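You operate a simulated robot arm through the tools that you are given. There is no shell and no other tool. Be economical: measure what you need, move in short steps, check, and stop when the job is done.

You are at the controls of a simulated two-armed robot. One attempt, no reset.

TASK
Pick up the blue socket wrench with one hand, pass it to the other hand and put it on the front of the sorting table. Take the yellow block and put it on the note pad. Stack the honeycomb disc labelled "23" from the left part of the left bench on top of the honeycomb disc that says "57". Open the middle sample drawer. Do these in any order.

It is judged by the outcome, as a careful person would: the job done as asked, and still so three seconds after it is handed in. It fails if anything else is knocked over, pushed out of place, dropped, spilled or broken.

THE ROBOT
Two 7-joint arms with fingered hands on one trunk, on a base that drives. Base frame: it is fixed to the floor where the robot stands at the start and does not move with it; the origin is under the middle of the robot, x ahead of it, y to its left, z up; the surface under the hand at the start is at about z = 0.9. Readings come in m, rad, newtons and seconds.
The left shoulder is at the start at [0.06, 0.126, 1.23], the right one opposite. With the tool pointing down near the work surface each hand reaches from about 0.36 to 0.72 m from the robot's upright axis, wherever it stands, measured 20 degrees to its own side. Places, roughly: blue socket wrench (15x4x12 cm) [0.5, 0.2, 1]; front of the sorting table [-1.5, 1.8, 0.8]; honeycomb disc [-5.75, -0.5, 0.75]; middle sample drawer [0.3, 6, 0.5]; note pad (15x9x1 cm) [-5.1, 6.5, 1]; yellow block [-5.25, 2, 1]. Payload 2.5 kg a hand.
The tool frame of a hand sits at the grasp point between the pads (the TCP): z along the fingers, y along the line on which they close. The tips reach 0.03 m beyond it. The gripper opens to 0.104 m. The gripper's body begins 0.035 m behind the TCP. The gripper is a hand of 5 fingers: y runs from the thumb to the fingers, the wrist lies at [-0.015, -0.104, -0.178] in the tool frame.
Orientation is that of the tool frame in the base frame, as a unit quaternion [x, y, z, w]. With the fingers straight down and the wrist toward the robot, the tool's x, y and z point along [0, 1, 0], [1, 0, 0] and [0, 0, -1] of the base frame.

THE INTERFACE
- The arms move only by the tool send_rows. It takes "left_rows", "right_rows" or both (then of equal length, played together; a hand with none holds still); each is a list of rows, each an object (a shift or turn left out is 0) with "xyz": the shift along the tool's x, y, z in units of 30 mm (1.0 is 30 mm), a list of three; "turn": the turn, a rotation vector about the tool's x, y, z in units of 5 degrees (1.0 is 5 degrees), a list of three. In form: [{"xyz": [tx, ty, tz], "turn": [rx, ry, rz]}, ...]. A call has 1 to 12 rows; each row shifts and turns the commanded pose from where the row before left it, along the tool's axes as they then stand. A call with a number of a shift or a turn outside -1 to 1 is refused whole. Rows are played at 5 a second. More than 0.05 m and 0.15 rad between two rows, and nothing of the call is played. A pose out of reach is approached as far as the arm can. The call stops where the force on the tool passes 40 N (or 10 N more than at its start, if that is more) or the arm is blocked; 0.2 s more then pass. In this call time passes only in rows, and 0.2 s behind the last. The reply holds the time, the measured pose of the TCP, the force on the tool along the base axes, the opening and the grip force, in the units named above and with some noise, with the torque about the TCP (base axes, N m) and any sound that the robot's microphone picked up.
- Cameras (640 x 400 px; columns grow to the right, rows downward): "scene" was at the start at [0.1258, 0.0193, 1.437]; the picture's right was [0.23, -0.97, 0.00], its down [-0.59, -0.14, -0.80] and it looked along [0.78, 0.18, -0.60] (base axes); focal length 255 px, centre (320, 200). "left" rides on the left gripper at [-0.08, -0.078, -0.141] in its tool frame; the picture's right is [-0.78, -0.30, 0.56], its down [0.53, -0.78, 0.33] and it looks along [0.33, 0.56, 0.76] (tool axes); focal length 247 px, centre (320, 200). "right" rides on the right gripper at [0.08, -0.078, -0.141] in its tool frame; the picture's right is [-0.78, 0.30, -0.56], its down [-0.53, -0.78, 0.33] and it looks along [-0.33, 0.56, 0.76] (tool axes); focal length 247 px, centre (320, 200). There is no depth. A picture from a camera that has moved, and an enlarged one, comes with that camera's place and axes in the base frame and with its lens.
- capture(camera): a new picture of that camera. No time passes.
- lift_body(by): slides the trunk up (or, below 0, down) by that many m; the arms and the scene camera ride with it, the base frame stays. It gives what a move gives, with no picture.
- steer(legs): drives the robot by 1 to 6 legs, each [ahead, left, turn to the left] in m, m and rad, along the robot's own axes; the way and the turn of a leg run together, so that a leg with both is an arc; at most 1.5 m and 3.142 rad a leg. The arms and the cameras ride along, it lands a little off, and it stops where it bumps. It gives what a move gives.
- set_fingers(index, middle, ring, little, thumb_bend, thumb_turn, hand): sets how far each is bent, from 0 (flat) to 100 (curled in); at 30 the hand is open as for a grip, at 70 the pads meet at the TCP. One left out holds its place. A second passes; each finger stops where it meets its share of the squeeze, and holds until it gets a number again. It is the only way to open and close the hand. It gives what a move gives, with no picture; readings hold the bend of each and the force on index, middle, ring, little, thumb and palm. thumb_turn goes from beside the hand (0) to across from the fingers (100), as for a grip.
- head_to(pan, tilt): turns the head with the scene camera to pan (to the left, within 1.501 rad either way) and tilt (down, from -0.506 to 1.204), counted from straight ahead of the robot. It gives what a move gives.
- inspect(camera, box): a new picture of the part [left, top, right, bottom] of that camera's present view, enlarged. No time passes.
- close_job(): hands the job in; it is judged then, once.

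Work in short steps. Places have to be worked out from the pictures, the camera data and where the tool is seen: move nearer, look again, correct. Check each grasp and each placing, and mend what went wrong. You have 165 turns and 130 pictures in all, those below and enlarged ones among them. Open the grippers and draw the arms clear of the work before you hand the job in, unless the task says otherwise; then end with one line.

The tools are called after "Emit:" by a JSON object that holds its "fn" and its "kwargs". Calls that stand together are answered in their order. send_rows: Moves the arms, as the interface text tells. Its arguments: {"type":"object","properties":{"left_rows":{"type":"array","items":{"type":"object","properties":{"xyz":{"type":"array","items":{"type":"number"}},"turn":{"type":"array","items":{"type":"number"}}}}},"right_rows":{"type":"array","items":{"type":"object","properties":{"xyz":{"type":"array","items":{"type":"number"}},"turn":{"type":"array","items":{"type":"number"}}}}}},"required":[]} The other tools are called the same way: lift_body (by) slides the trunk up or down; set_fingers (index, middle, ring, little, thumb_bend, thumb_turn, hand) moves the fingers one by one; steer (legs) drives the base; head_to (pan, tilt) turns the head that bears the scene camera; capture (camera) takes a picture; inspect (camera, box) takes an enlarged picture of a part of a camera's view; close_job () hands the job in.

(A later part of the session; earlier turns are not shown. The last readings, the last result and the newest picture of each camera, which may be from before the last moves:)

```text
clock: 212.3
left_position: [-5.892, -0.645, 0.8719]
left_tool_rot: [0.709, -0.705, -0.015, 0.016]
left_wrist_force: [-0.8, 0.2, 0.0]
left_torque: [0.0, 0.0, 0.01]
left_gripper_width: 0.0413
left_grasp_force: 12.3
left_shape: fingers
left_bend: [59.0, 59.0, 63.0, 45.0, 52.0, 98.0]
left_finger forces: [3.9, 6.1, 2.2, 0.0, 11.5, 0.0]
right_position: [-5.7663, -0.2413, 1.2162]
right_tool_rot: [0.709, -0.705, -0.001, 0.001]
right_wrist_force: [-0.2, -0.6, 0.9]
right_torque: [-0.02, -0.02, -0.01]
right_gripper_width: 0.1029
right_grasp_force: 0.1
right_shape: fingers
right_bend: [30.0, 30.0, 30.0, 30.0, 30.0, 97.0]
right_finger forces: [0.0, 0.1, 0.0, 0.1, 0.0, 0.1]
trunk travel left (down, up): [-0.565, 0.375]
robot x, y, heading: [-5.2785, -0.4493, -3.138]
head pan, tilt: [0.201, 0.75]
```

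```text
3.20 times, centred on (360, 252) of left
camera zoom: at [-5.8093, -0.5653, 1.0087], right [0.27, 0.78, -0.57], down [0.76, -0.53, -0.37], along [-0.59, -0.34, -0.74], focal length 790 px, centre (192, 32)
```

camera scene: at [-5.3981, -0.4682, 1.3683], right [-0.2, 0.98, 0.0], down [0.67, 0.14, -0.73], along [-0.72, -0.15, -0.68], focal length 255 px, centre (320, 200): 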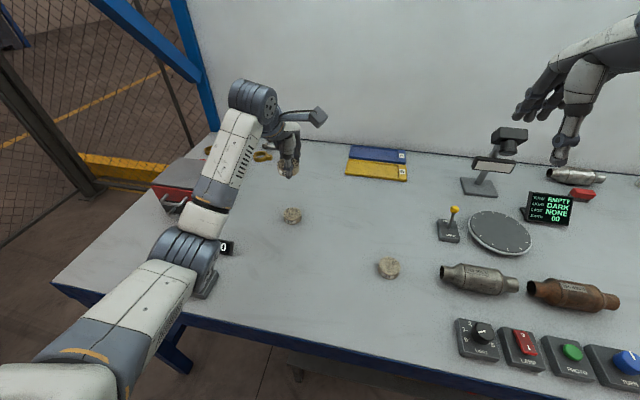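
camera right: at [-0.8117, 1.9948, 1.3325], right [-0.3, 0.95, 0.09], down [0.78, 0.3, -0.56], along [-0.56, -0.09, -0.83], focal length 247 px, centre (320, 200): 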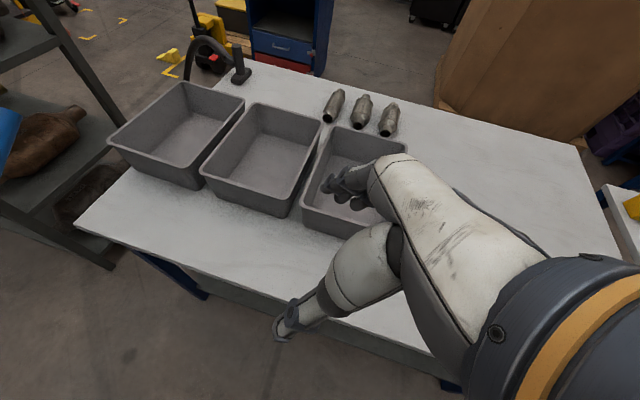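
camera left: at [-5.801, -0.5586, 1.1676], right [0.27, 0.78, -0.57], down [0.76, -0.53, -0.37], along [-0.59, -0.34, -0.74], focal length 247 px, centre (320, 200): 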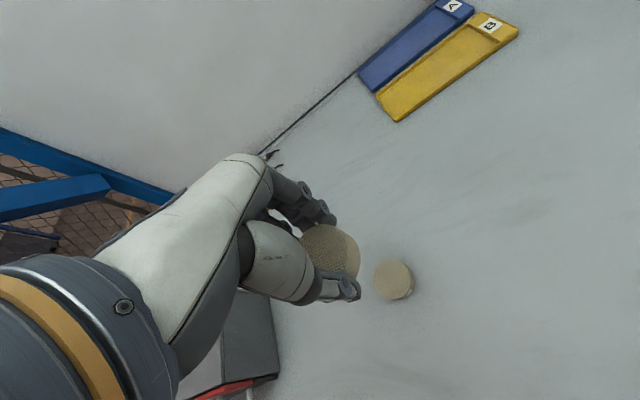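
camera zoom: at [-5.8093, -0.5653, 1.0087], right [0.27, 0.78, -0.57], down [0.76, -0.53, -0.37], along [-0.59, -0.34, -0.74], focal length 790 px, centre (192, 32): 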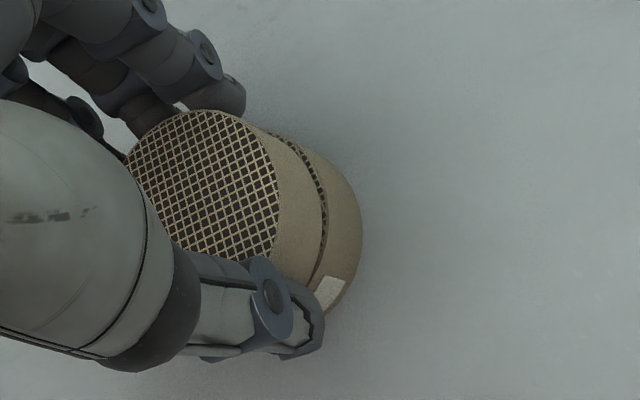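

Nearly flush, with a millimetre or so of gap. I'll make a final touch-down and release.

Emit:
{"fn": "send_rows", "kwargs": {"left_rows": [{"xyz": [-0.12, 0, 0.04]}, {"xyz": [0, 0, 0.1]}]}}

Emit:
{"fn": "set_fingers", "kwargs": {"hand": "left", "index": 48, "middle": 48, "ring": 48, "little": 45, "thumb_bend": 44}}

Emit:
{"fn": "inspect", "kwargs": {"camera": "left", "box": [260, 190, 460, 315]}}

```text
clock: 212.9
left_position: [-5.8944, -0.6419, 0.8683]
left_tool_rot: [0.709, -0.705, -0.015, 0.016]
left_wrist_force: [-0.7, -1.5, 0.1]
left_torque: [-0.02, 0.03, 0.02]
left_gripper_width: 0.0415
left_grasp_force: 12.2
left_shape: fingers
left_bend: [59.0, 59.0, 63.0, 45.0, 52.0, 98.0]
left_finger forces: [3.9, 6.1, 2.2, 0.1, 11.5, 0.1]
right_position: [-5.7654, -0.2419, 1.216]
right_tool_rot: [0.709, -0.705, 0.0, 0.001]
right_wrist_force: [0.3, 0.4, 0.2]
right_torque: [-0.04, -0.02, -0.01]
right_gripper_width: 0.1029
right_grasp_force: 0.1
right_shape: fingers
right_bend: [30.0, 30.0, 30.0, 30.0, 30.0, 97.0]
right_finger forces: [0.0, 0.0, 0.1, 0.0, 0.0, 0.0]
trunk travel left (down, up): [-0.565, 0.375]
robot x, y, heading: [-5.2785, -0.4494, -3.133]
head pan, tilt: [0.201, 0.75]
```

```text
clock: 213.9
left_position: [-5.893, -0.6418, 0.8668]
left_tool_rot: [0.709, -0.705, -0.015, 0.016]
left_wrist_force: [-0.3, -1.2, -0.4]
left_torque: [0.0, 0.02, 0.0]
left_gripper_width: 0.0622
left_grasp_force: 0.0
left_shape: fingers
left_bend: [48.0, 48.0, 48.0, 45.0, 44.0, 97.0]
left_finger forces: [0.0, 0.1, 0.0, 0.0, 0.0, 0.0]
right_position: [-5.765, -0.2426, 1.2164]
right_tool_rot: [0.709, -0.705, 0.0, 0.0]
right_wrist_force: [0.2, -0.7, 0.0]
right_torque: [-0.01, -0.01, -0.01]
right_gripper_width: 0.1029
right_grasp_force: 0.0
right_shape: fingers
right_bend: [30.0, 30.0, 30.0, 30.0, 30.0, 97.0]
right_finger forces: [0.0, 0.0, 0.1, 0.0, 0.0, 0.0]
trunk travel left (down, up): [-0.565, 0.375]
robot x, y, heading: [-5.2778, -0.4513, -3.136]
head pan, tilt: [0.201, 0.75]
```

```text
3.20 times, centred on (360, 252) of left
camera zoom: at [-5.8095, -0.5617, 1.0044], right [0.27, 0.78, -0.57], down [0.76, -0.53, -0.37], along [-0.59, -0.34, -0.74], focal length 790 px, centre (192, 32)
```

zoom: 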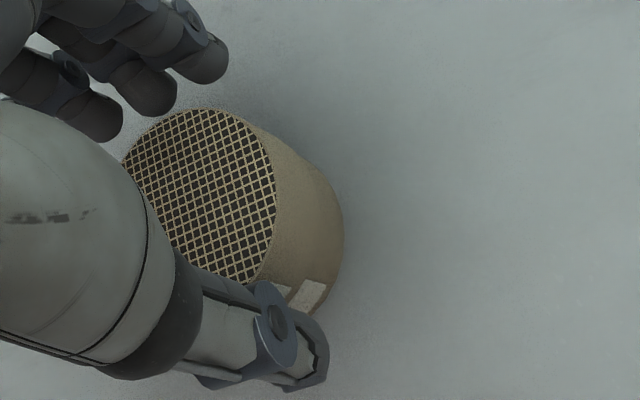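

Stacked flush. I'll open fully and rise.

Emit:
{"fn": "set_fingers", "kwargs": {"hand": "left", "index": 30, "middle": 30, "ring": 30, "little": 30, "thumb_bend": 30}}

Emit:
{"fn": "send_rows", "kwargs": {"left_rows": [{"xyz": [0, 0, -0.6]}, {"xyz": [0, 0, -0.9]}, {"xyz": [0, 0, -0.9]}, {"xyz": [0, 0, -0.9]}, {"xyz": [0, 0, -0.9]}, {"xyz": [0, -0.5, -0.9]}, {"xyz": [-0.5, -0.9, -0.9]}, {"xyz": [-0.9, -0.9, -0.9]}, {"xyz": [-0.9, -0.9, -0.5]}, {"xyz": [-0.9, -0.9, 0]}, {"xyz": [0, -0.9, 0]}]}}

Emit:
{"fn": "capture", "kwargs": {"camera": "scene"}}

```text
clock: 214.9
left_position: [-5.8936, -0.6411, 0.8681]
left_tool_rot: [0.709, -0.705, -0.015, 0.016]
left_wrist_force: [-0.3, -0.6, 0.3]
left_torque: [-0.02, -0.01, 0.03]
left_gripper_width: 0.1031
left_grasp_force: 0.1
left_shape: fingers
left_bend: [30.0, 30.0, 30.0, 30.0, 30.0, 96.0]
left_finger forces: [0.0, 0.0, 0.0, 0.0, 0.0, 0.0]
right_position: [-5.7666, -0.243, 1.2161]
right_tool_rot: [0.709, -0.705, 0.0, 0.001]
right_wrist_force: [-0.1, -0.5, 0.3]
right_torque: [-0.01, 0.01, -0.02]
right_gripper_width: 0.103
right_grasp_force: 0.0
right_shape: fingers
right_bend: [30.0, 30.0, 30.0, 30.0, 30.0, 97.0]
right_finger forces: [0.0, 0.1, 0.0, 0.0, 0.0, 0.1]
trunk travel left (down, up): [-0.565, 0.375]
robot x, y, heading: [-5.2782, -0.45, -3.136]
head pan, tilt: [0.201, 0.75]
```

```text
clock: 217.3
left_position: [-5.7327, -0.5453, 1.0822]
left_tool_rot: [0.709, -0.705, -0.015, 0.015]
left_wrist_force: [-0.2, -0.1, 0.6]
left_torque: [0.01, -0.01, -0.02]
left_gripper_width: 0.1032
left_grasp_force: 0.0
left_shape: fingers
left_bend: [30.0, 30.0, 30.0, 30.0, 30.0, 96.0]
left_finger forces: [0.1, 0.0, 0.1, 0.0, 0.0, 0.0]
right_position: [-5.766, -0.242, 1.2169]
right_tool_rot: [0.709, -0.705, -0.001, 0.0]
right_wrist_force: [-0.1, -0.8, 1.1]
right_torque: [-0.01, -0.01, -0.04]
right_gripper_width: 0.1031
right_grasp_force: 0.1
right_shape: fingers
right_bend: [30.0, 30.0, 30.0, 30.0, 30.0, 97.0]
right_finger forces: [0.0, 0.1, 0.0, 0.0, 0.0, 0.0]
trunk travel left (down, up): [-0.565, 0.375]
robot x, y, heading: [-5.2772, -0.4516, -3.137]
head pan, tilt: [0.201, 0.75]
```

```text
31 pictures are left
camera scene: at [-5.3978, -0.4682, 1.3683], right [-0.2, 0.98, 0.0], down [0.67, 0.14, -0.73], along [-0.72, -0.15, -0.68], focal length 255 px, centre (320, 200)
```

scene: 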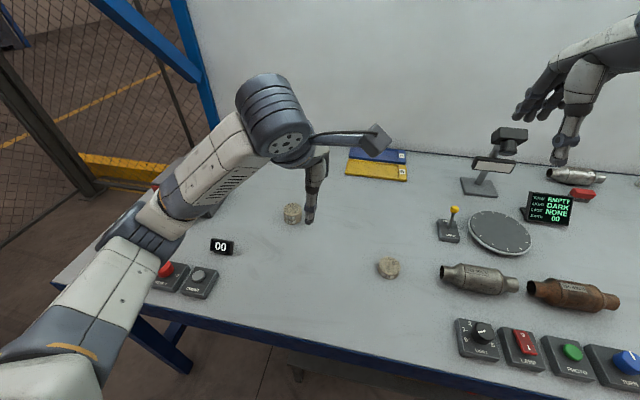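

Stack is good. Next is the yellow block: back off, turn to face +y, and drive up the lane to just short of the console.

Emit:
{"fn": "steer", "kwargs": {"legs": [[-0.33, 0, 0], [0, 0, -1.575], [1.0, 0, 0], [0.95, 0, 0]]}}

Emit:
{"fn": "head_to", "kwargs": {"pan": 0.45, "tilt": 0.6}}

Emit:
{"fn": "capture", "kwargs": {"camera": "scene"}}

```text
clock: 232.8
left_position: [-5.027, 1.9728, 1.0829]
left_tool_rot: [0.003, 1.0, 0.021, -0.001]
left_wrist_force: [0.0, -0.4, -0.1]
left_torque: [0.02, 0.02, -0.02]
left_gripper_width: 0.103
left_grasp_force: 0.0
left_shape: fingers
left_bend: [30.0, 30.0, 30.0, 30.0, 30.0, 96.0]
left_finger forces: [0.0, 0.0, 0.0, 0.1, 0.0, 0.1]
right_position: [-4.7222, 2.0027, 1.2165]
right_tool_rot: [0.003, 1.0, 0.001, 0.0]
right_wrist_force: [0.7, 0.2, -0.9]
right_torque: [-0.01, 0.02, 0.02]
right_gripper_width: 0.103
right_grasp_force: 0.0
right_shape: fingers
right_bend: [30.0, 30.0, 30.0, 30.0, 30.0, 97.0]
right_finger forces: [0.0, 0.1, 0.1, 0.0, 0.0, 0.0]
trunk travel left (down, up): [-0.565, 0.375]
robot x, y, heading: [-4.9357, 1.5153, 1.567]
head pan, tilt: [0.201, 0.75]
```

```text
clock: 233.6
left_position: [-5.0263, 1.9732, 1.0822]
left_tool_rot: [0.003, 1.0, 0.022, -0.001]
left_wrist_force: [0.2, 0.7, -0.5]
left_torque: [0.06, -0.01, -0.01]
left_gripper_width: 0.103
left_grasp_force: 0.1
left_shape: fingers
left_bend: [30.0, 30.0, 30.0, 30.0, 30.0, 96.0]
left_finger forces: [0.0, 0.0, 0.2, 0.0, 0.0, 0.1]
right_position: [-4.7226, 2.0026, 1.2174]
right_tool_rot: [0.003, 1.0, 0.001, 0.0]
right_wrist_force: [0.0, 0.2, -0.5]
right_torque: [0.0, 0.0, 0.05]
right_gripper_width: 0.1029
right_grasp_force: 0.0
right_shape: fingers
right_bend: [30.0, 30.0, 30.0, 30.0, 30.0, 97.0]
right_finger forces: [0.1, 0.0, 0.0, 0.0, 0.1, 0.0]
trunk travel left (down, up): [-0.565, 0.375]
robot x, y, heading: [-4.9365, 1.517, 1.569]
head pan, tilt: [0.45, 0.6]
```

```text
30 pictures are left
camera scene: at [-4.9719, 1.6363, 1.3811], right [0.9, 0.43, 0.0], down [0.24, -0.51, -0.82], along [-0.35, 0.74, -0.57], focal length 255 px, centre (320, 200)
```

scene: 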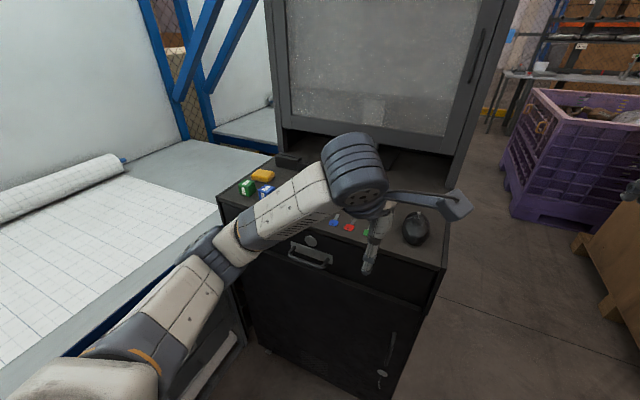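

The left arm hides the cubes. I'll move the left hand over their estimated position, staying high, and look again.

Emit:
{"fn": "send_rows", "kwargs": {"left_rows": [{"xyz": [0.3, 0, -0.9]}, {"xyz": [0.8, 0.2, -0.9]}, {"xyz": [0.9, 0.3, 0]}, {"xyz": [0.9, 0.3, 0]}, {"xyz": [0.9, 0.3, 0]}, {"xyz": [0.9, 0.3, 0]}, {"xyz": [0.9, 0.3, 0]}, {"xyz": [0.9, 0.4, 0]}, {"xyz": [0.9, 0.4, 0]}, {"xyz": [0.9, 0.4, 0]}]}}

Emit:
{"fn": "capture", "kwargs": {"camera": "scene"}}

Emit:
{"fn": "capture", "kwargs": {"camera": "left"}}

```text
clock: 235.8
left_position: [-5.2749, 2.0597, 1.1398]
left_tool_rot: [0.002, 1.0, 0.021, -0.001]
left_wrist_force: [-0.2, 0.6, -0.2]
left_torque: [0.01, -0.03, 0.02]
left_gripper_width: 0.1032
left_grasp_force: 0.0
left_shape: fingers
left_bend: [30.0, 30.0, 30.0, 30.0, 30.0, 96.0]
left_finger forces: [0.1, 0.1, 0.1, 0.0, 0.1, 0.1]
right_position: [-4.722, 2.0027, 1.2171]
right_tool_rot: [0.003, 1.0, 0.001, 0.0]
right_wrist_force: [-0.5, 0.1, 0.5]
right_torque: [-0.01, 0.03, -0.01]
right_gripper_width: 0.1029
right_grasp_force: 0.0
right_shape: fingers
right_bend: [30.0, 30.0, 30.0, 30.0, 30.0, 97.0]
right_finger forces: [0.0, 0.0, 0.0, 0.0, 0.0, 0.0]
trunk travel left (down, up): [-0.565, 0.375]
robot x, y, heading: [-4.9369, 1.516, 1.563]
head pan, tilt: [0.45, 0.6]
```

```text
29 pictures are left
camera scene: at [-4.9722, 1.6364, 1.3812], right [0.9, 0.43, 0.0], down [0.24, -0.51, -0.82], along [-0.36, 0.74, -0.57], focal length 255 px, centre (320, 200)
```

scene: 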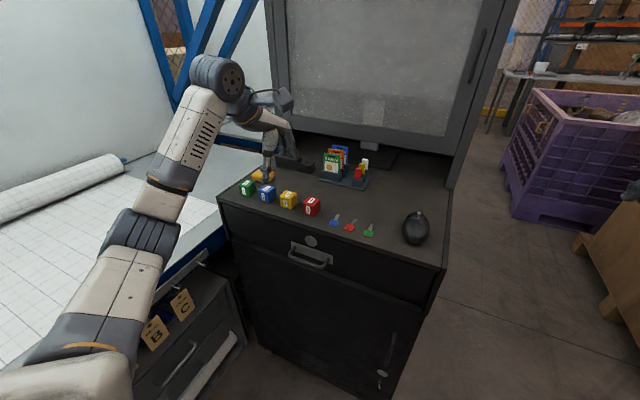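

```text
28 pictures are left
camera left: at [-5.1951, 1.9752, 1.2777], right [0.77, -0.28, -0.57], down [-0.54, -0.76, -0.37], along [-0.33, 0.59, -0.74], focal length 247 px, centre (320, 200)
```

left: 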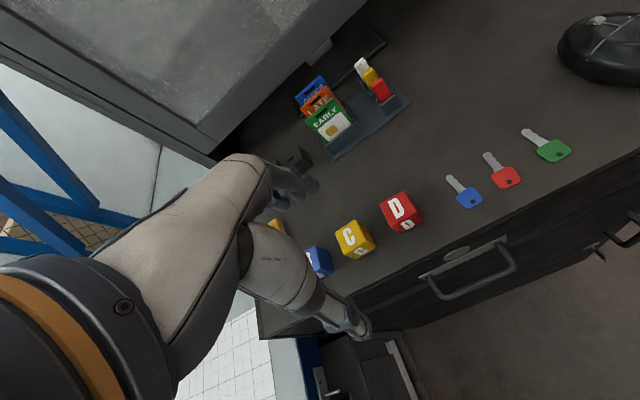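

The yellow block ("C") is at (−5.300, 2.114, 0.987). I'll move the base 8 cm closer for reach and bring the hand over it, lowering partway.

Emit:
{"fn": "steer", "kwargs": {"legs": [[0.08, 0, 0]]}}

Emit:
{"fn": "send_rows", "kwargs": {"left_rows": [{"xyz": [0.42, -0.5, 0]}, {"xyz": [0.42, -0.5, 0]}, {"xyz": [0, 0, 1]}, {"xyz": [0, 0, 1]}]}}

Emit:
{"fn": "inspect", "kwargs": {"camera": "scene", "box": [200, 120, 400, 245]}}

Emit:
{"fn": "inspect", "kwargs": {"camera": "left", "box": [240, 160, 480, 310]}}

```text
clock: 236.8
left_position: [-5.2735, 2.1408, 1.1397]
left_tool_rot: [0.003, 1.0, 0.021, -0.001]
left_wrist_force: [-0.2, 0.1, -0.1]
left_torque: [0.01, -0.02, 0.03]
left_gripper_width: 0.1029
left_grasp_force: 0.0
left_shape: fingers
left_bend: [30.0, 30.0, 30.0, 30.0, 30.0, 96.0]
left_finger forces: [0.0, 0.1, 0.0, 0.1, 0.0, 0.0]
right_position: [-4.7238, 2.0829, 1.2166]
right_tool_rot: [0.002, 1.0, 0.001, 0.0]
right_wrist_force: [-0.3, 1.0, 0.1]
right_torque: [-0.01, -0.02, -0.01]
right_gripper_width: 0.1029
right_grasp_force: 0.0
right_shape: fingers
right_bend: [30.0, 30.0, 30.0, 30.0, 30.0, 97.0]
right_finger forces: [0.0, 0.1, 0.0, 0.1, 0.0, 0.0]
trunk travel left (down, up): [-0.565, 0.375]
robot x, y, heading: [-4.9342, 1.5942, 1.568]
head pan, tilt: [0.45, 0.6]
```

```text
clock: 237.8
left_position: [-5.3003, 2.1123, 1.079]
left_tool_rot: [0.002, 1.0, 0.023, 0.0]
left_wrist_force: [-0.2, -0.2, -0.5]
left_torque: [-0.01, -0.02, -0.01]
left_gripper_width: 0.1027
left_grasp_force: 0.0
left_shape: fingers
left_bend: [30.0, 30.0, 30.0, 30.0, 30.0, 96.0]
left_finger forces: [0.0, 0.1, 0.0, 0.0, 0.0, 0.1]
right_position: [-4.7225, 2.0831, 1.217]
right_tool_rot: [0.002, 1.0, 0.001, 0.0]
right_wrist_force: [0.3, -0.3, 0.6]
right_torque: [-0.01, 0.0, -0.03]
right_gripper_width: 0.1026
right_grasp_force: 0.0
right_shape: fingers
right_bend: [30.0, 30.0, 30.0, 30.0, 30.0, 97.0]
right_finger forces: [0.1, 0.1, 0.0, 0.0, 0.0, 0.1]
trunk travel left (down, up): [-0.565, 0.375]
robot x, y, heading: [-4.931, 1.5947, 1.563]
head pan, tilt: [0.45, 0.6]
```

```text
3.20 times, centred on (300, 182) of scene
camera zoom: at [-4.9717, 1.716, 1.3812], right [0.9, 0.43, 0.0], down [0.24, -0.51, -0.83], along [-0.36, 0.74, -0.56], focal length 817 px, centre (384, 256)
```

zoom: 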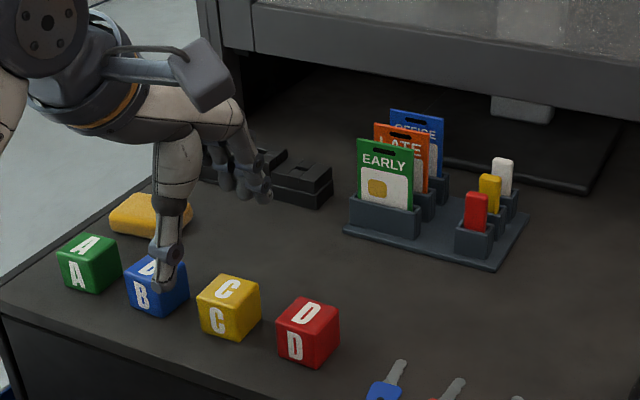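

```text
2.67 times, centred on (360, 235) of left
camera zoom: at [-5.2198, 2.0267, 1.217], right [0.77, -0.27, -0.57], down [-0.54, -0.76, -0.37], along [-0.33, 0.59, -0.73], focal length 659 px, centre (213, 107)
```

zoom: 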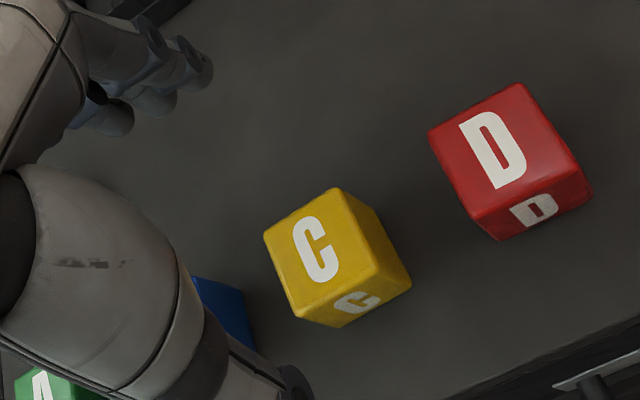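

Well aligned with the cube centre (−5.296, 2.115). I'll descend and grip.

Emit:
{"fn": "send_rows", "kwargs": {"left_rows": [{"xyz": [-0.13, 0, 0.9]}, {"xyz": [0, 0, 0.9]}, {"xyz": [0, 0, 0.75]}]}}

Emit:
{"fn": "set_fingers", "kwargs": {"hand": "left", "index": 62, "middle": 62, "ring": 62, "little": 35, "thumb_bend": 62}}

Emit:
{"fn": "inspect", "kwargs": {"camera": "scene", "box": [200, 120, 400, 245]}}

```text
clock: 238.6
left_position: [-5.2948, 2.1152, 1.004]
left_tool_rot: [0.003, 1.0, 0.023, -0.002]
left_wrist_force: [-0.1, -0.4, -0.2]
left_torque: [-0.01, -0.01, 0.01]
left_gripper_width: 0.103
left_grasp_force: 0.1
left_shape: fingers
left_bend: [30.0, 30.0, 30.0, 30.0, 30.0, 96.0]
left_finger forces: [0.0, 0.0, 0.1, 0.0, 0.0, 0.0]
right_position: [-4.7229, 2.0832, 1.2174]
right_tool_rot: [0.004, 1.0, 0.001, 0.0]
right_wrist_force: [0.0, 0.5, -0.2]
right_torque: [-0.02, 0.0, 0.03]
right_gripper_width: 0.1026
right_grasp_force: 0.1
right_shape: fingers
right_bend: [30.0, 30.0, 30.0, 30.0, 30.0, 97.0]
right_finger forces: [0.0, 0.0, 0.0, 0.0, 0.0, 0.0]
trunk travel left (down, up): [-0.565, 0.375]
robot x, y, heading: [-4.9368, 1.5982, 1.567]
head pan, tilt: [0.45, 0.6]
```

```text
clock: 239.6
left_position: [-5.2958, 2.1152, 1.0044]
left_tool_rot: [0.002, 1.0, 0.023, -0.001]
left_wrist_force: [0.7, 0.8, 4.2]
left_torque: [-0.11, 0.0, -0.04]
left_gripper_width: 0.0326
left_grasp_force: 6.3
left_shape: fingers
left_bend: [59.0, 60.0, 62.0, 35.0, 57.0, 99.0]
left_finger forces: [2.5, 2.4, 0.0, 0.1, 9.0, 0.0]
right_position: [-4.7223, 2.083, 1.2177]
right_tool_rot: [0.002, 1.0, 0.001, 0.0]
right_wrist_force: [0.2, 0.0, -0.3]
right_torque: [0.0, 0.02, -0.02]
right_gripper_width: 0.1029
right_grasp_force: 0.1
right_shape: fingers
right_bend: [30.0, 30.0, 30.0, 30.0, 30.0, 97.0]
right_finger forces: [0.0, 0.0, 0.0, 0.1, 0.0, 0.1]
trunk travel left (down, up): [-0.565, 0.375]
robot x, y, heading: [-4.9355, 1.5937, 1.568]
head pan, tilt: [0.45, 0.6]
```

```text
3.20 times, centred on (300, 182) of scene
camera zoom: at [-4.9713, 1.7157, 1.3813], right [0.9, 0.43, 0.0], down [0.24, -0.51, -0.83], along [-0.36, 0.74, -0.56], focal length 817 px, centre (384, 256)
```

zoom: 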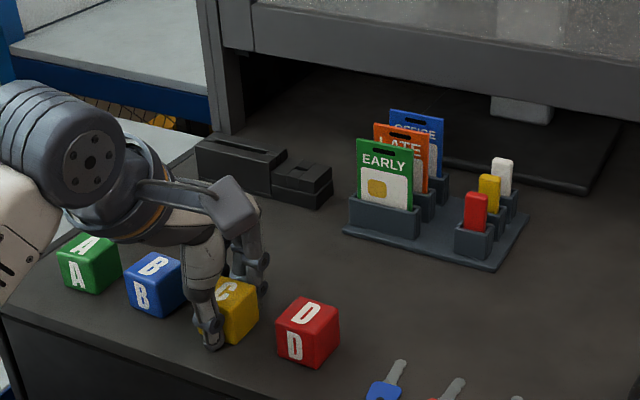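

The cube looks gripped between thumb and fingers. I'll firm up and do a small test lift.

Emit:
{"fn": "set_fingers", "kwargs": {"hand": "left", "index": 67, "middle": 67, "ring": 66, "thumb_bend": 67}}

Emit:
{"fn": "send_rows", "kwargs": {"left_rows": [{"xyz": [0, 0, -0.5]}, {"xyz": [0, 0, -0.9]}, {"xyz": [0, 0, -0.9]}, {"xyz": [0, 0, -0.9]}]}}

Emit:
{"fn": "inspect", "kwargs": {"camera": "scene", "box": [200, 120, 400, 245]}}

```text
clock: 240.6
left_position: [-5.2956, 2.1143, 1.005]
left_tool_rot: [0.002, 1.0, 0.022, -0.001]
left_wrist_force: [-0.9, 1.5, 6.7]
left_torque: [-0.15, -0.02, 0.02]
left_gripper_width: 0.0313
left_grasp_force: 13.4
left_shape: fingers
left_bend: [60.0, 62.0, 66.0, 35.0, 58.0, 99.0]
left_finger forces: [5.5, 5.3, 0.0, 0.0, 15.6, 0.0]
right_position: [-4.7221, 2.0828, 1.2166]
right_tool_rot: [0.002, 1.0, 0.001, 0.0]
right_wrist_force: [0.0, 0.2, -0.3]
right_torque: [-0.04, 0.03, 0.0]
right_gripper_width: 0.1029
right_grasp_force: 0.1
right_shape: fingers
right_bend: [30.0, 30.0, 30.0, 30.0, 30.0, 97.0]
right_finger forces: [0.1, 0.0, 0.1, 0.0, 0.0, 0.1]
trunk travel left (down, up): [-0.565, 0.375]
robot x, y, heading: [-4.9336, 1.5963, 1.561]
head pan, tilt: [0.45, 0.6]
```

```text
clock: 241.6
left_position: [-5.2951, 2.1116, 1.0999]
left_tool_rot: [0.003, 1.0, 0.022, 0.0]
left_wrist_force: [0.0, -1.0, -1.1]
left_torque: [-0.02, 0.03, -0.01]
left_gripper_width: 0.0315
left_grasp_force: 9.5
left_shape: fingers
left_bend: [60.0, 62.0, 66.0, 35.0, 58.0, 99.0]
left_finger forces: [4.9, 4.6, 0.1, 0.0, 9.6, 0.0]
right_position: [-4.723, 2.0831, 1.2161]
right_tool_rot: [0.003, 1.0, 0.0, 0.0]
right_wrist_force: [-0.5, -0.4, 0.5]
right_torque: [0.02, -0.05, 0.03]
right_gripper_width: 0.1029
right_grasp_force: 0.0
right_shape: fingers
right_bend: [30.0, 30.0, 30.0, 30.0, 30.0, 97.0]
right_finger forces: [0.1, 0.0, 0.0, 0.0, 0.0, 0.0]
trunk travel left (down, up): [-0.565, 0.375]
robot x, y, heading: [-4.9342, 1.5933, 1.567]
head pan, tilt: [0.45, 0.6]
```

```text
3.20 times, centred on (300, 182) of scene
camera zoom: at [-4.9715, 1.716, 1.3812], right [0.9, 0.43, 0.0], down [0.24, -0.51, -0.83], along [-0.36, 0.74, -0.56], focal length 817 px, centre (384, 256)
```

zoom: 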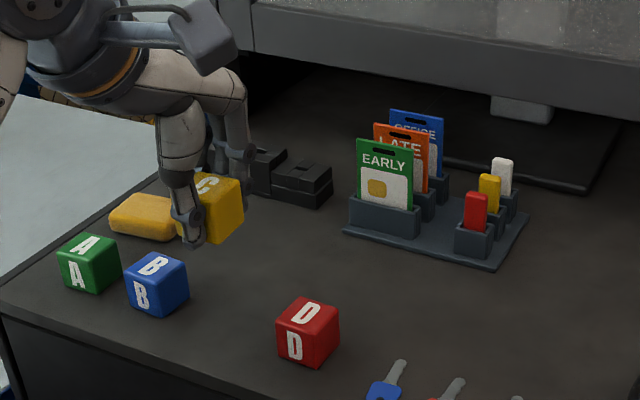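

The block is lifted clear and the neighbours are undisturbed. I'll firm the grip, draw the arm in, and start driving to the note pad.

Emit:
{"fn": "set_fingers", "kwargs": {"hand": "left", "index": 70, "middle": 71, "thumb_bend": 70}}

Emit:
{"fn": "send_rows", "kwargs": {"left_rows": [{"xyz": [0, 0, -0.9]}, {"xyz": [-0.3, -0.3, -0.9]}, {"xyz": [-0.8, -0.8, -0.4]}, {"xyz": [-0.8, -0.8, 0]}, {"xyz": [-0.8, -0.8, 0]}, {"xyz": [-0.8, -0.8, 0]}, {"xyz": [-0.8, -0.5, 0]}, {"xyz": [-0.8, 0, 0]}]}}

Emit:
{"fn": "steer", "kwargs": {"legs": [[-0.05, -0.2, 0], [0, -0.21, 0], [1.0, 0, 0], [0.9, 0, 0]]}}

Emit:
{"fn": "head_to", "kwargs": {"pan": 0.3, "tilt": 0.35}}

Emit:
{"fn": "capture", "kwargs": {"camera": "scene"}}

```text
clock: 242.6
left_position: [-5.2947, 2.1113, 1.0986]
left_tool_rot: [0.003, 1.0, 0.022, -0.001]
left_wrist_force: [-0.2, 0.4, -0.2]
left_torque: [0.03, 0.0, -0.04]
left_gripper_width: 0.0315
left_grasp_force: 13.5
left_shape: fingers
left_bend: [61.0, 64.0, 66.0, 35.0, 57.0, 99.0]
left_finger forces: [6.5, 7.0, 0.1, 0.1, 13.4, 0.0]
right_position: [-4.7216, 2.0824, 1.2161]
right_tool_rot: [0.003, 1.0, 0.001, 0.0]
right_wrist_force: [-0.6, 0.3, 0.1]
right_torque: [0.0, 0.02, 0.0]
right_gripper_width: 0.1027
right_grasp_force: 0.0
right_shape: fingers
right_bend: [30.0, 30.0, 30.0, 30.0, 30.0, 97.0]
right_finger forces: [0.0, 0.1, 0.0, 0.0, 0.0, 0.1]
trunk travel left (down, up): [-0.565, 0.375]
robot x, y, heading: [-4.9346, 1.5985, 1.57]
head pan, tilt: [0.45, 0.6]
```

```text
clock: 244.4
left_position: [-5.1424, 1.9874, 1.1596]
left_tool_rot: [0.002, 1.0, 0.022, 0.0]
left_wrist_force: [-0.3, -0.3, 0.0]
left_torque: [0.02, 0.0, 0.01]
left_gripper_width: 0.0314
left_grasp_force: 13.0
left_shape: fingers
left_bend: [61.0, 64.0, 66.0, 35.0, 57.0, 99.0]
left_finger forces: [6.3, 6.9, 0.1, 0.1, 13.2, 0.0]
right_position: [-4.7215, 2.0828, 1.2167]
right_tool_rot: [0.003, 1.0, 0.001, 0.0]
right_wrist_force: [-0.1, 0.0, -0.1]
right_torque: [0.01, -0.01, 0.01]
right_gripper_width: 0.1028
right_grasp_force: 0.1
right_shape: fingers
right_bend: [30.0, 30.0, 30.0, 30.0, 30.0, 97.0]
right_finger forces: [0.0, 0.0, 0.1, 0.1, 0.1, 0.1]
trunk travel left (down, up): [-0.565, 0.375]
robot x, y, heading: [-4.9359, 1.595, 1.57]
head pan, tilt: [0.45, 0.6]
```

```text
clock: 250.2
left_position: [-4.7312, 2.5106, 1.1602]
left_tool_rot: [-0.003, 1.0, 0.025, -0.012]
left_wrist_force: [0.5, 0.1, -0.5]
left_torque: [0.01, 0.01, 0.02]
left_gripper_width: 0.0311
left_grasp_force: 13.3
left_shape: fingers
left_bend: [61.0, 64.0, 66.0, 35.0, 57.0, 99.0]
left_finger forces: [6.4, 6.9, 0.0, 0.0, 13.4, 0.0]
right_position: [-4.3083, 2.6134, 1.2188]
right_tool_rot: [-0.003, 1.0, 0.003, -0.001]
right_wrist_force: [-0.4, 0.5, 0.4]
right_torque: [0.02, -0.03, -0.02]
right_gripper_width: 0.1033
right_grasp_force: 0.1
right_shape: fingers
right_bend: [30.0, 30.0, 30.0, 30.0, 30.0, 97.0]
right_finger forces: [0.0, 0.0, 0.0, 0.0, 0.0, 0.1]
trunk travel left (down, up): [-0.565, 0.375]
robot x, y, heading: [-4.5175, 2.1317, 1.576]
head pan, tilt: [0.45, 0.6]
stopped in leg 3: the robot was blocked; the commanded pose is now the measured one
```

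```text
clock: 250.9
left_position: [-4.7317, 2.5101, 1.1612]
left_tool_rot: [-0.002, 1.0, 0.027, -0.011]
left_wrist_force: [-0.7, 0.0, -0.7]
left_torque: [-0.04, -0.02, 0.02]
left_gripper_width: 0.0311
left_grasp_force: 13.0
left_shape: fingers
left_bend: [61.0, 64.0, 66.0, 35.0, 57.0, 99.0]
left_finger forces: [6.4, 6.8, 0.1, 0.0, 13.3, 0.1]
right_position: [-4.3093, 2.6109, 1.2193]
right_tool_rot: [-0.002, 1.0, 0.004, -0.002]
right_wrist_force: [-1.2, 0.2, 0.2]
right_torque: [-0.05, 0.02, 0.02]
right_gripper_width: 0.1031
right_grasp_force: 0.1
right_shape: fingers
right_bend: [30.0, 30.0, 30.0, 30.0, 30.0, 97.0]
right_finger forces: [0.0, 0.0, 0.1, 0.0, 0.1, 0.0]
trunk travel left (down, up): [-0.565, 0.375]
robot x, y, heading: [-4.5183, 2.1353, 1.569]
head pan, tilt: [0.3, 0.351]
```

```text
23 pictures are left
camera scene: at [-4.543, 2.2495, 1.4054], right [0.95, 0.3, 0.0], down [0.1, -0.32, -0.94], along [-0.28, 0.9, -0.33], focal length 255 px, centre (320, 200)
```

scene: 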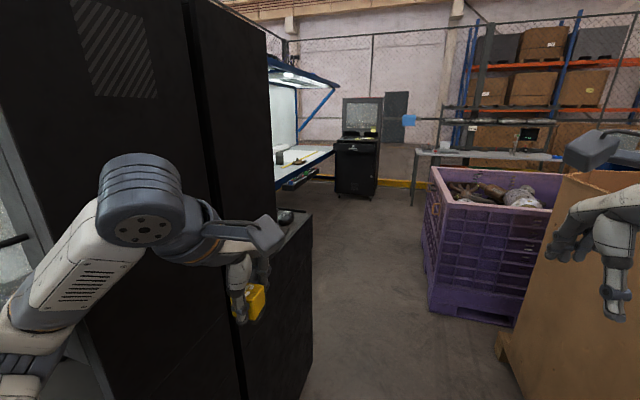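

The base stopped because something on the left grazed the cabinet side. The passage spans x −4.94…−3.9, so I'll back off, shift right 0.1 m, and go on to the console with the note pad at about (−5.15, 6.5).

Emit:
{"fn": "steer", "kwargs": {"legs": [[-0.05, -0.1, 0], [1.3, 0, 0], [0.4, 0, 0], [0, 0.38, 0], [1.1, 0, 0]]}}

Emit:
{"fn": "head_to", "kwargs": {"pan": 0.1, "tilt": 0.4}}

Emit:
{"fn": "capture", "kwargs": {"camera": "scene"}}

```text
clock: 267.6
left_position: [-4.9901, 5.2885, 1.1562]
left_tool_rot: [0.001, 1.0, 0.018, -0.007]
left_wrist_force: [0.3, -0.4, -1.7]
left_torque: [-0.01, 0.03, -0.02]
left_gripper_width: 0.0312
left_grasp_force: 13.1
left_shape: fingers
left_bend: [61.0, 64.0, 66.0, 35.0, 57.0, 99.0]
left_finger forces: [6.5, 6.8, 0.1, 0.0, 13.3, 0.0]
right_position: [-4.5683, 5.3878, 1.2149]
right_tool_rot: [0.001, 1.0, -0.001, 0.001]
right_wrist_force: [-0.8, -0.9, 0.1]
right_torque: [-0.01, 0.04, 0.02]
right_gripper_width: 0.1032
right_grasp_force: 0.2
right_shape: fingers
right_bend: [30.0, 30.0, 30.0, 30.0, 30.0, 97.0]
right_finger forces: [0.0, 0.0, 0.0, 0.0, 0.0, 0.0]
trunk travel left (down, up): [-0.565, 0.375]
robot x, y, heading: [-4.7805, 4.8989, 1.563]
head pan, tilt: [0.3, 0.351]
```

```text
clock: 268.4
left_position: [-4.9905, 5.2888, 1.1552]
left_tool_rot: [0.002, 1.0, 0.019, -0.008]
left_wrist_force: [-0.4, 0.0, -0.3]
left_torque: [-0.01, -0.03, 0.03]
left_gripper_width: 0.0311
left_grasp_force: 14.2
left_shape: fingers
left_bend: [61.0, 64.0, 66.0, 35.0, 57.0, 99.0]
left_finger forces: [6.5, 6.8, 0.1, 0.0, 13.3, 0.0]
right_position: [-4.5694, 5.3856, 1.2151]
right_tool_rot: [0.002, 1.0, -0.001, 0.001]
right_wrist_force: [0.3, -0.4, 0.4]
right_torque: [-0.01, 0.01, -0.01]
right_gripper_width: 0.103
right_grasp_force: 0.0
right_shape: fingers
right_bend: [30.0, 30.0, 30.0, 30.0, 30.0, 97.0]
right_finger forces: [0.0, 0.1, 0.0, 0.0, 0.1, 0.0]
trunk travel left (down, up): [-0.565, 0.375]
robot x, y, heading: [-4.7785, 4.8994, 1.567]
head pan, tilt: [0.099, 0.4]
```

```text
22 pictures are left
camera scene: at [-4.7873, 5.0324, 1.3994], right [1.0, 0.1, 0.0], down [0.04, -0.39, -0.92], along [-0.09, 0.92, -0.39], focal length 255 px, centre (320, 200)
```

scene: 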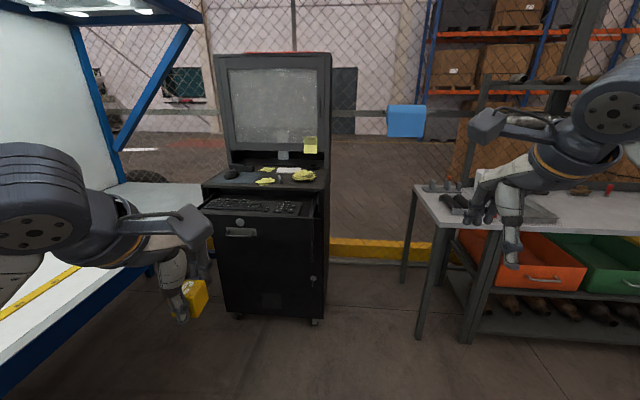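

The console with the note pad is ahead. I'll zoom in on its top.

Emit:
{"fn": "inspect", "kwargs": {"camera": "scene", "box": [190, 120, 350, 220]}}

```text
4.00 times, centred on (270, 170) of scene
camera zoom: at [-4.7873, 5.0324, 1.3994], right [1.0, 0.1, 0.0], down [0.04, -0.39, -0.92], along [-0.09, 0.92, -0.39], focal length 1021 px, centre (520, 320)
```

zoom: 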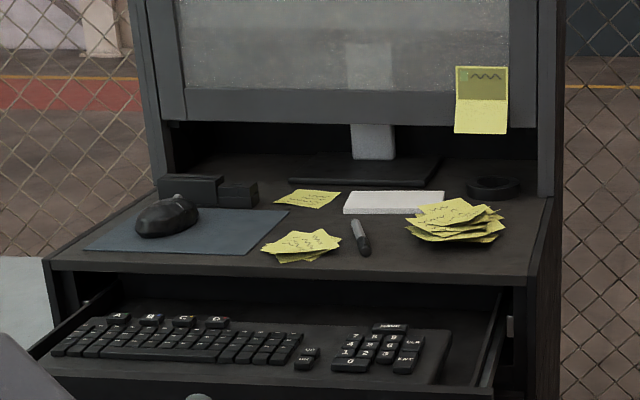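

The white note pad is at about (−5.12, 6.47), with the screen housing just behind at y≈6.57. I'll drive to (−4.92, 5.80) and bring the left hand nearer.

Emit:
{"fn": "steer", "kwargs": {"legs": [[0.9, 0.14, 0]]}}

Emit:
{"fn": "send_rows", "kwargs": {"left_rows": [{"xyz": [0, 0.8, -0.3]}, {"xyz": [0, 0.8, -0.3]}, {"xyz": [0, 0.8, 0]}, {"xyz": [0, 0.8, 0]}, {"xyz": [0, 0.8, 0]}]}}

Emit:
{"fn": "head_to", "kwargs": {"pan": 0.25, "tilt": 0.55}}

Emit:
{"fn": "capture", "kwargs": {"camera": "scene"}}

Emit:
{"fn": "capture", "kwargs": {"camera": "left"}}

```text
clock: 273.2
left_position: [-5.1252, 6.1895, 1.1553]
left_tool_rot: [0.002, 1.0, 0.02, -0.008]
left_wrist_force: [0.2, 0.3, 0.1]
left_torque: [0.03, -0.03, 0.03]
left_gripper_width: 0.0311
left_grasp_force: 13.4
left_shape: fingers
left_bend: [61.0, 64.0, 66.0, 35.0, 57.0, 99.0]
left_finger forces: [6.5, 6.8, 0.0, 0.0, 13.3, 0.1]
right_position: [-4.7037, 6.2877, 1.2145]
right_tool_rot: [0.002, 1.0, -0.001, 0.001]
right_wrist_force: [0.2, -0.1, 0.2]
right_torque: [0.03, -0.01, 0.03]
right_gripper_width: 0.1031
right_grasp_force: 0.1
right_shape: fingers
right_bend: [30.0, 30.0, 30.0, 30.0, 30.0, 97.0]
right_finger forces: [0.0, 0.0, 0.0, 0.1, 0.1, 0.0]
trunk travel left (down, up): [-0.565, 0.375]
robot x, y, heading: [-4.9156, 5.8035, 1.564]
head pan, tilt: [0.099, 0.4]
```

```text
clock: 274.4
left_position: [-5.1266, 6.3093, 1.1777]
left_tool_rot: [0.002, 1.0, 0.02, -0.009]
left_wrist_force: [-0.1, 0.3, -0.1]
left_torque: [-0.02, 0.01, -0.02]
left_gripper_width: 0.0315
left_grasp_force: 13.0
left_shape: fingers
left_bend: [61.0, 64.0, 66.0, 35.0, 57.0, 99.0]
left_finger forces: [6.4, 6.7, 0.0, 0.0, 13.3, 0.1]
right_position: [-4.704, 6.2881, 1.2154]
right_tool_rot: [0.002, 1.0, -0.001, 0.002]
right_wrist_force: [0.0, 0.2, -1.2]
right_torque: [-0.01, 0.02, -0.05]
right_gripper_width: 0.1031
right_grasp_force: 0.1
right_shape: fingers
right_bend: [30.0, 30.0, 30.0, 30.0, 30.0, 97.0]
right_finger forces: [0.1, 0.1, 0.0, 0.1, 0.0, 0.0]
trunk travel left (down, up): [-0.565, 0.375]
robot x, y, heading: [-4.9135, 5.8015, 1.562]
head pan, tilt: [0.099, 0.4]
```

```text
clock: 275.1
left_position: [-5.1256, 6.3102, 1.1781]
left_tool_rot: [0.003, 1.0, 0.021, -0.009]
left_wrist_force: [-0.2, 0.0, -0.2]
left_torque: [-0.02, 0.03, 0.0]
left_gripper_width: 0.031
left_grasp_force: 12.6
left_shape: fingers
left_bend: [61.0, 64.0, 66.0, 35.0, 57.0, 99.0]
left_finger forces: [6.4, 6.8, 0.0, 0.0, 13.1, 0.1]
right_position: [-4.704, 6.289, 1.2158]
right_tool_rot: [0.002, 1.0, -0.002, 0.001]
right_wrist_force: [0.2, 0.6, -0.1]
right_torque: [-0.01, -0.05, 0.02]
right_gripper_width: 0.1031
right_grasp_force: 0.1
right_shape: fingers
right_bend: [30.0, 30.0, 30.0, 30.0, 30.0, 97.0]
right_finger forces: [0.0, 0.1, 0.0, 0.1, 0.0, 0.0]
trunk travel left (down, up): [-0.565, 0.375]
robot x, y, heading: [-4.9191, 5.8024, 1.569]
head pan, tilt: [0.25, 0.55]
```

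```text
20 pictures are left
camera scene: at [-4.9356, 5.9293, 1.3858], right [0.97, 0.24, 0.0], down [0.13, -0.51, -0.85], along [-0.21, 0.83, -0.52], focal length 255 px, centre (320, 200)
```

scene: 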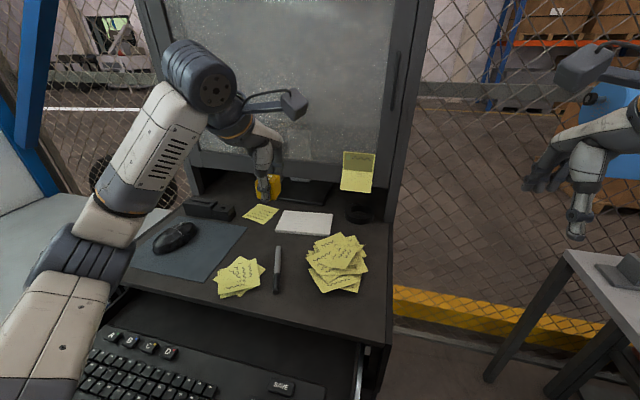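

```text
19 pictures are left
camera left: at [-5.0439, 6.2252, 1.3147], right [0.77, -0.28, -0.58], down [-0.54, -0.76, -0.35], along [-0.34, 0.59, -0.73], focal length 247 px, centre (320, 200)
```

left: 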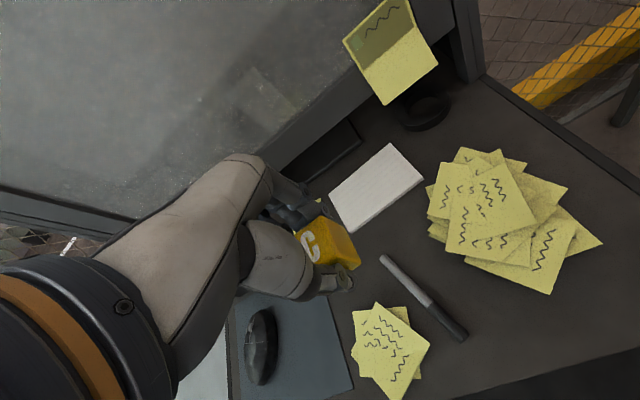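

The pad centre is at about (−5.10, 6.448), with the screen frame at y≈6.50. I'll aim the block at y≈6.43, still fully on the pad, so the hand stays clear of the frame.

Emit:
{"fn": "send_rows", "kwargs": {"left_rows": [{"xyz": [-0.28, 0.9, 0]}, {"xyz": [-0.28, 0.9, 0]}, {"xyz": [-0.28, 0.9, 0]}, {"xyz": [0, 0.9, 0]}, {"xyz": [0, 0.2, 0.9]}, {"xyz": [0, 0, 0.9]}, {"xyz": [0, 0, 0.9]}, {"xyz": [0, 0, 0.8]}]}}

Emit:
{"fn": "inspect", "kwargs": {"camera": "scene", "box": [220, 140, 380, 240]}}

Emit:
{"fn": "inspect", "kwargs": {"camera": "left", "box": [220, 140, 460, 290]}}

```text
clock: 276.9
left_position: [-5.1016, 6.4277, 1.077]
left_tool_rot: [0.002, 1.0, 0.02, -0.007]
left_wrist_force: [0.1, 0.4, -0.5]
left_torque: [0.01, 0.01, 0.02]
left_gripper_width: 0.0314
left_grasp_force: 13.0
left_shape: fingers
left_bend: [61.0, 64.0, 66.0, 35.0, 57.0, 99.0]
left_finger forces: [6.3, 6.7, 0.1, 0.0, 12.9, 0.1]
right_position: [-4.7026, 6.2884, 1.2158]
right_tool_rot: [0.001, 1.0, -0.002, 0.0]
right_wrist_force: [1.3, 0.1, -0.3]
right_torque: [0.01, -0.01, -0.05]
right_gripper_width: 0.1031
right_grasp_force: 0.0
right_shape: fingers
right_bend: [30.0, 30.0, 30.0, 30.0, 30.0, 97.0]
right_finger forces: [0.0, 0.1, 0.0, 0.0, 0.0, 0.0]
trunk travel left (down, up): [-0.565, 0.375]
robot x, y, heading: [-4.917, 5.8063, 1.562]
head pan, tilt: [0.25, 0.55]
```

```text
4.00 times, centred on (300, 190) of scene
camera zoom: at [-4.9353, 5.9291, 1.3858], right [0.97, 0.24, 0.0], down [0.13, -0.51, -0.85], along [-0.21, 0.83, -0.52], focal length 1021 px, centre (400, 240)
```

zoom: 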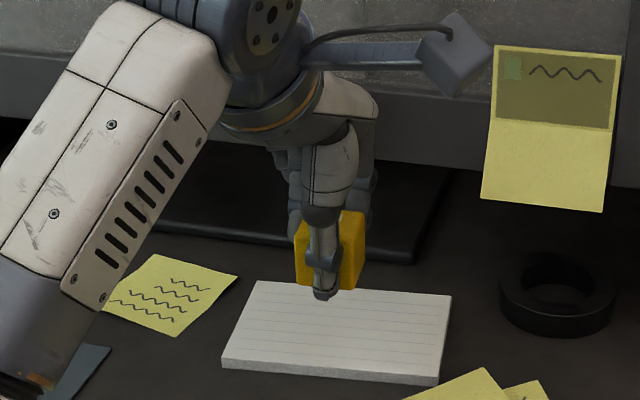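

```text
2.67 times, centred on (340, 215) of left
camera zoom: at [-5.0194, 6.3433, 1.2132], right [0.77, -0.28, -0.58], down [-0.54, -0.76, -0.36], along [-0.34, 0.59, -0.73], focal length 659 px, centre (267, 160)
```

zoom: 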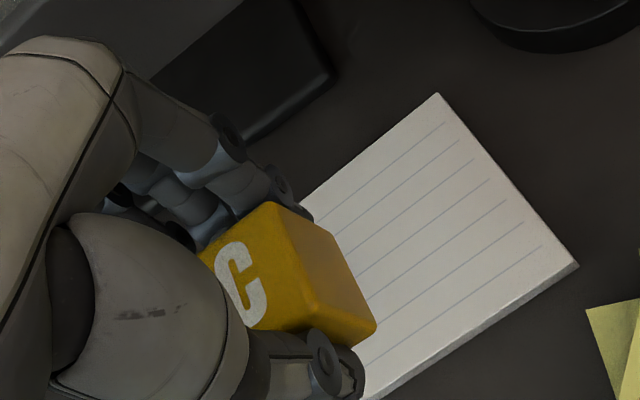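

The pad spans y≈6.41–6.505 and x≈−5.175…−5.035. I'll shift forward 1 cm and lower gently.

Emit:
{"fn": "send_rows", "kwargs": {"left_rows": [{"xyz": [0.1, 0.36, 0.5]}, {"xyz": [0, 0, 0.5]}, {"xyz": [0, 0, 0.4]}]}}

Emit:
{"fn": "inspect", "kwargs": {"camera": "scene", "box": [220, 140, 380, 240]}}

```text
clock: 277.7
left_position: [-5.1044, 6.4398, 1.0354]
left_tool_rot: [0.002, 1.0, 0.019, -0.008]
left_wrist_force: [-0.6, -0.3, -0.5]
left_torque: [0.02, -0.05, 0.01]
left_gripper_width: 0.0311
left_grasp_force: 13.1
left_shape: fingers
left_bend: [61.0, 64.0, 66.0, 35.0, 57.0, 99.0]
left_finger forces: [6.3, 6.7, 0.1, 0.0, 12.9, 0.0]
right_position: [-4.702, 6.2886, 1.2144]
right_tool_rot: [0.002, 1.0, -0.001, 0.0]
right_wrist_force: [-0.5, -0.1, 0.4]
right_torque: [0.02, -0.03, 0.02]
right_gripper_width: 0.1031
right_grasp_force: 0.2
right_shape: fingers
right_bend: [30.0, 30.0, 30.0, 30.0, 30.0, 97.0]
right_finger forces: [0.0, 0.0, 0.0, 0.0, 0.0, 0.0]
trunk travel left (down, up): [-0.565, 0.375]
robot x, y, heading: [-4.9167, 5.806, 1.569]
head pan, tilt: [0.25, 0.55]
```

```text
4.00 times, centred on (300, 190) of scene
camera zoom: at [-4.9353, 5.9291, 1.3858], right [0.97, 0.24, 0.0], down [0.13, -0.51, -0.85], along [-0.21, 0.83, -0.52], focal length 1021 px, centre (400, 240)
```

zoom: 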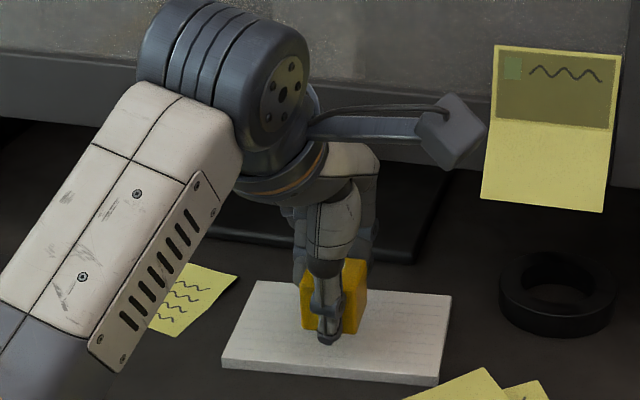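

Almost down and well inside the pad. I'll creep down further.

Emit:
{"fn": "send_rows", "kwargs": {"left_rows": [{"xyz": [0, 0, 0.2]}, {"xyz": [0, 0, 0.13]}]}}

```text
clock: 278.3
left_position: [-5.1047, 6.4392, 1.0258]
left_tool_rot: [0.002, 1.0, 0.021, -0.008]
left_wrist_force: [-0.3, 0.6, -0.8]
left_torque: [0.02, 0.02, 0.0]
left_gripper_width: 0.0311
left_grasp_force: 12.9
left_shape: fingers
left_bend: [61.0, 64.0, 66.0, 35.0, 57.0, 99.0]
left_finger forces: [6.2, 6.6, 0.0, 0.0, 12.9, 0.1]
right_position: [-4.7024, 6.2894, 1.2157]
right_tool_rot: [0.002, 1.0, -0.001, 0.0]
right_wrist_force: [0.0, 0.3, -0.5]
right_torque: [0.01, 0.0, -0.04]
right_gripper_width: 0.1032
right_grasp_force: 0.1
right_shape: fingers
right_bend: [30.0, 30.0, 30.0, 30.0, 30.0, 97.0]
right_finger forces: [0.1, 0.1, 0.0, 0.0, 0.1, 0.1]
trunk travel left (down, up): [-0.565, 0.375]
robot x, y, heading: [-4.9152, 5.8032, 1.566]
head pan, tilt: [0.25, 0.55]
```

No contact yet, so I'll lower a few more millimetres.

Emit:
{"fn": "send_rows", "kwargs": {"left_rows": [{"xyz": [0, 0, 0.15]}, {"xyz": [0, 0, 0.12]}]}}

Emit:
{"fn": "inspect", "kwargs": {"camera": "scene", "box": [252, 170, 348, 230]}}

```text
clock: 278.9
left_position: [-5.1049, 6.4407, 1.0178]
left_tool_rot: [0.002, 1.0, 0.02, -0.008]
left_wrist_force: [0.4, 0.1, -0.5]
left_torque: [0.02, 0.0, -0.02]
left_gripper_width: 0.0311
left_grasp_force: 12.6
left_shape: fingers
left_bend: [61.0, 64.0, 66.0, 35.0, 57.0, 99.0]
left_finger forces: [6.3, 6.6, 0.1, 0.0, 12.8, 0.0]
right_position: [-4.7034, 6.2892, 1.2158]
right_tool_rot: [0.002, 1.0, -0.001, 0.001]
right_wrist_force: [-0.2, 0.5, 0.5]
right_torque: [-0.01, -0.01, -0.03]
right_gripper_width: 0.1033
right_grasp_force: 0.1
right_shape: fingers
right_bend: [30.0, 30.0, 30.0, 30.0, 30.0, 97.0]
right_finger forces: [0.0, 0.0, 0.0, 0.0, 0.0, 0.0]
trunk travel left (down, up): [-0.565, 0.375]
robot x, y, heading: [-4.9162, 5.8033, 1.565]
head pan, tilt: [0.25, 0.55]
```

```text
6.67 times, centred on (300, 200) of scene
camera zoom: at [-4.9353, 5.9291, 1.3858], right [0.97, 0.24, 0.0], down [0.13, -0.51, -0.85], along [-0.21, 0.83, -0.52], focal length 1702 px, centre (453, 200)
```

zoom: 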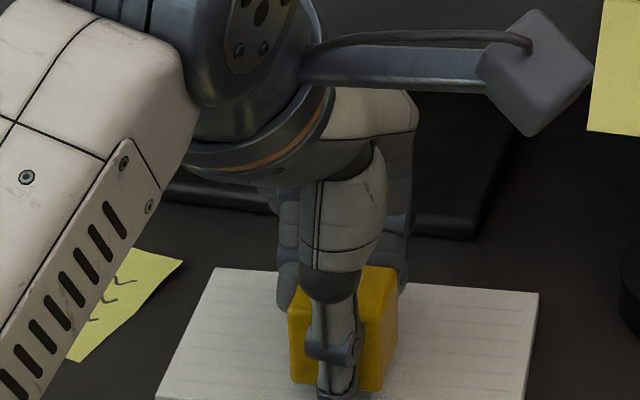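

Still free, so a few more millimetres.

Emit:
{"fn": "send_rows", "kwargs": {"left_rows": [{"xyz": [0, 0, 0.12]}, {"xyz": [0, 0, 0.1]}]}}

```text
clock: 279.5
left_position: [-5.1038, 6.441, 1.0122]
left_tool_rot: [0.002, 1.0, 0.022, -0.008]
left_wrist_force: [0.3, -0.9, 3.5]
left_torque: [-0.09, -0.02, 0.0]
left_gripper_width: 0.0312
left_grasp_force: 13.3
left_shape: fingers
left_bend: [62.0, 64.0, 66.0, 35.0, 57.0, 99.0]
left_finger forces: [6.0, 6.6, 0.1, 0.1, 13.8, 0.1]
right_position: [-4.7024, 6.2886, 1.2173]
right_tool_rot: [0.002, 1.0, -0.001, 0.001]
right_wrist_force: [-0.7, -0.2, -0.8]
right_torque: [0.01, 0.0, 0.03]
right_gripper_width: 0.1031
right_grasp_force: 0.2
right_shape: fingers
right_bend: [30.0, 30.0, 30.0, 30.0, 30.0, 97.0]
right_finger forces: [0.0, 0.0, 0.0, 0.0, 0.0, 0.1]
trunk travel left (down, up): [-0.565, 0.375]
robot x, y, heading: [-4.9153, 5.8045, 1.563]
head pan, tilt: [0.25, 0.55]
```

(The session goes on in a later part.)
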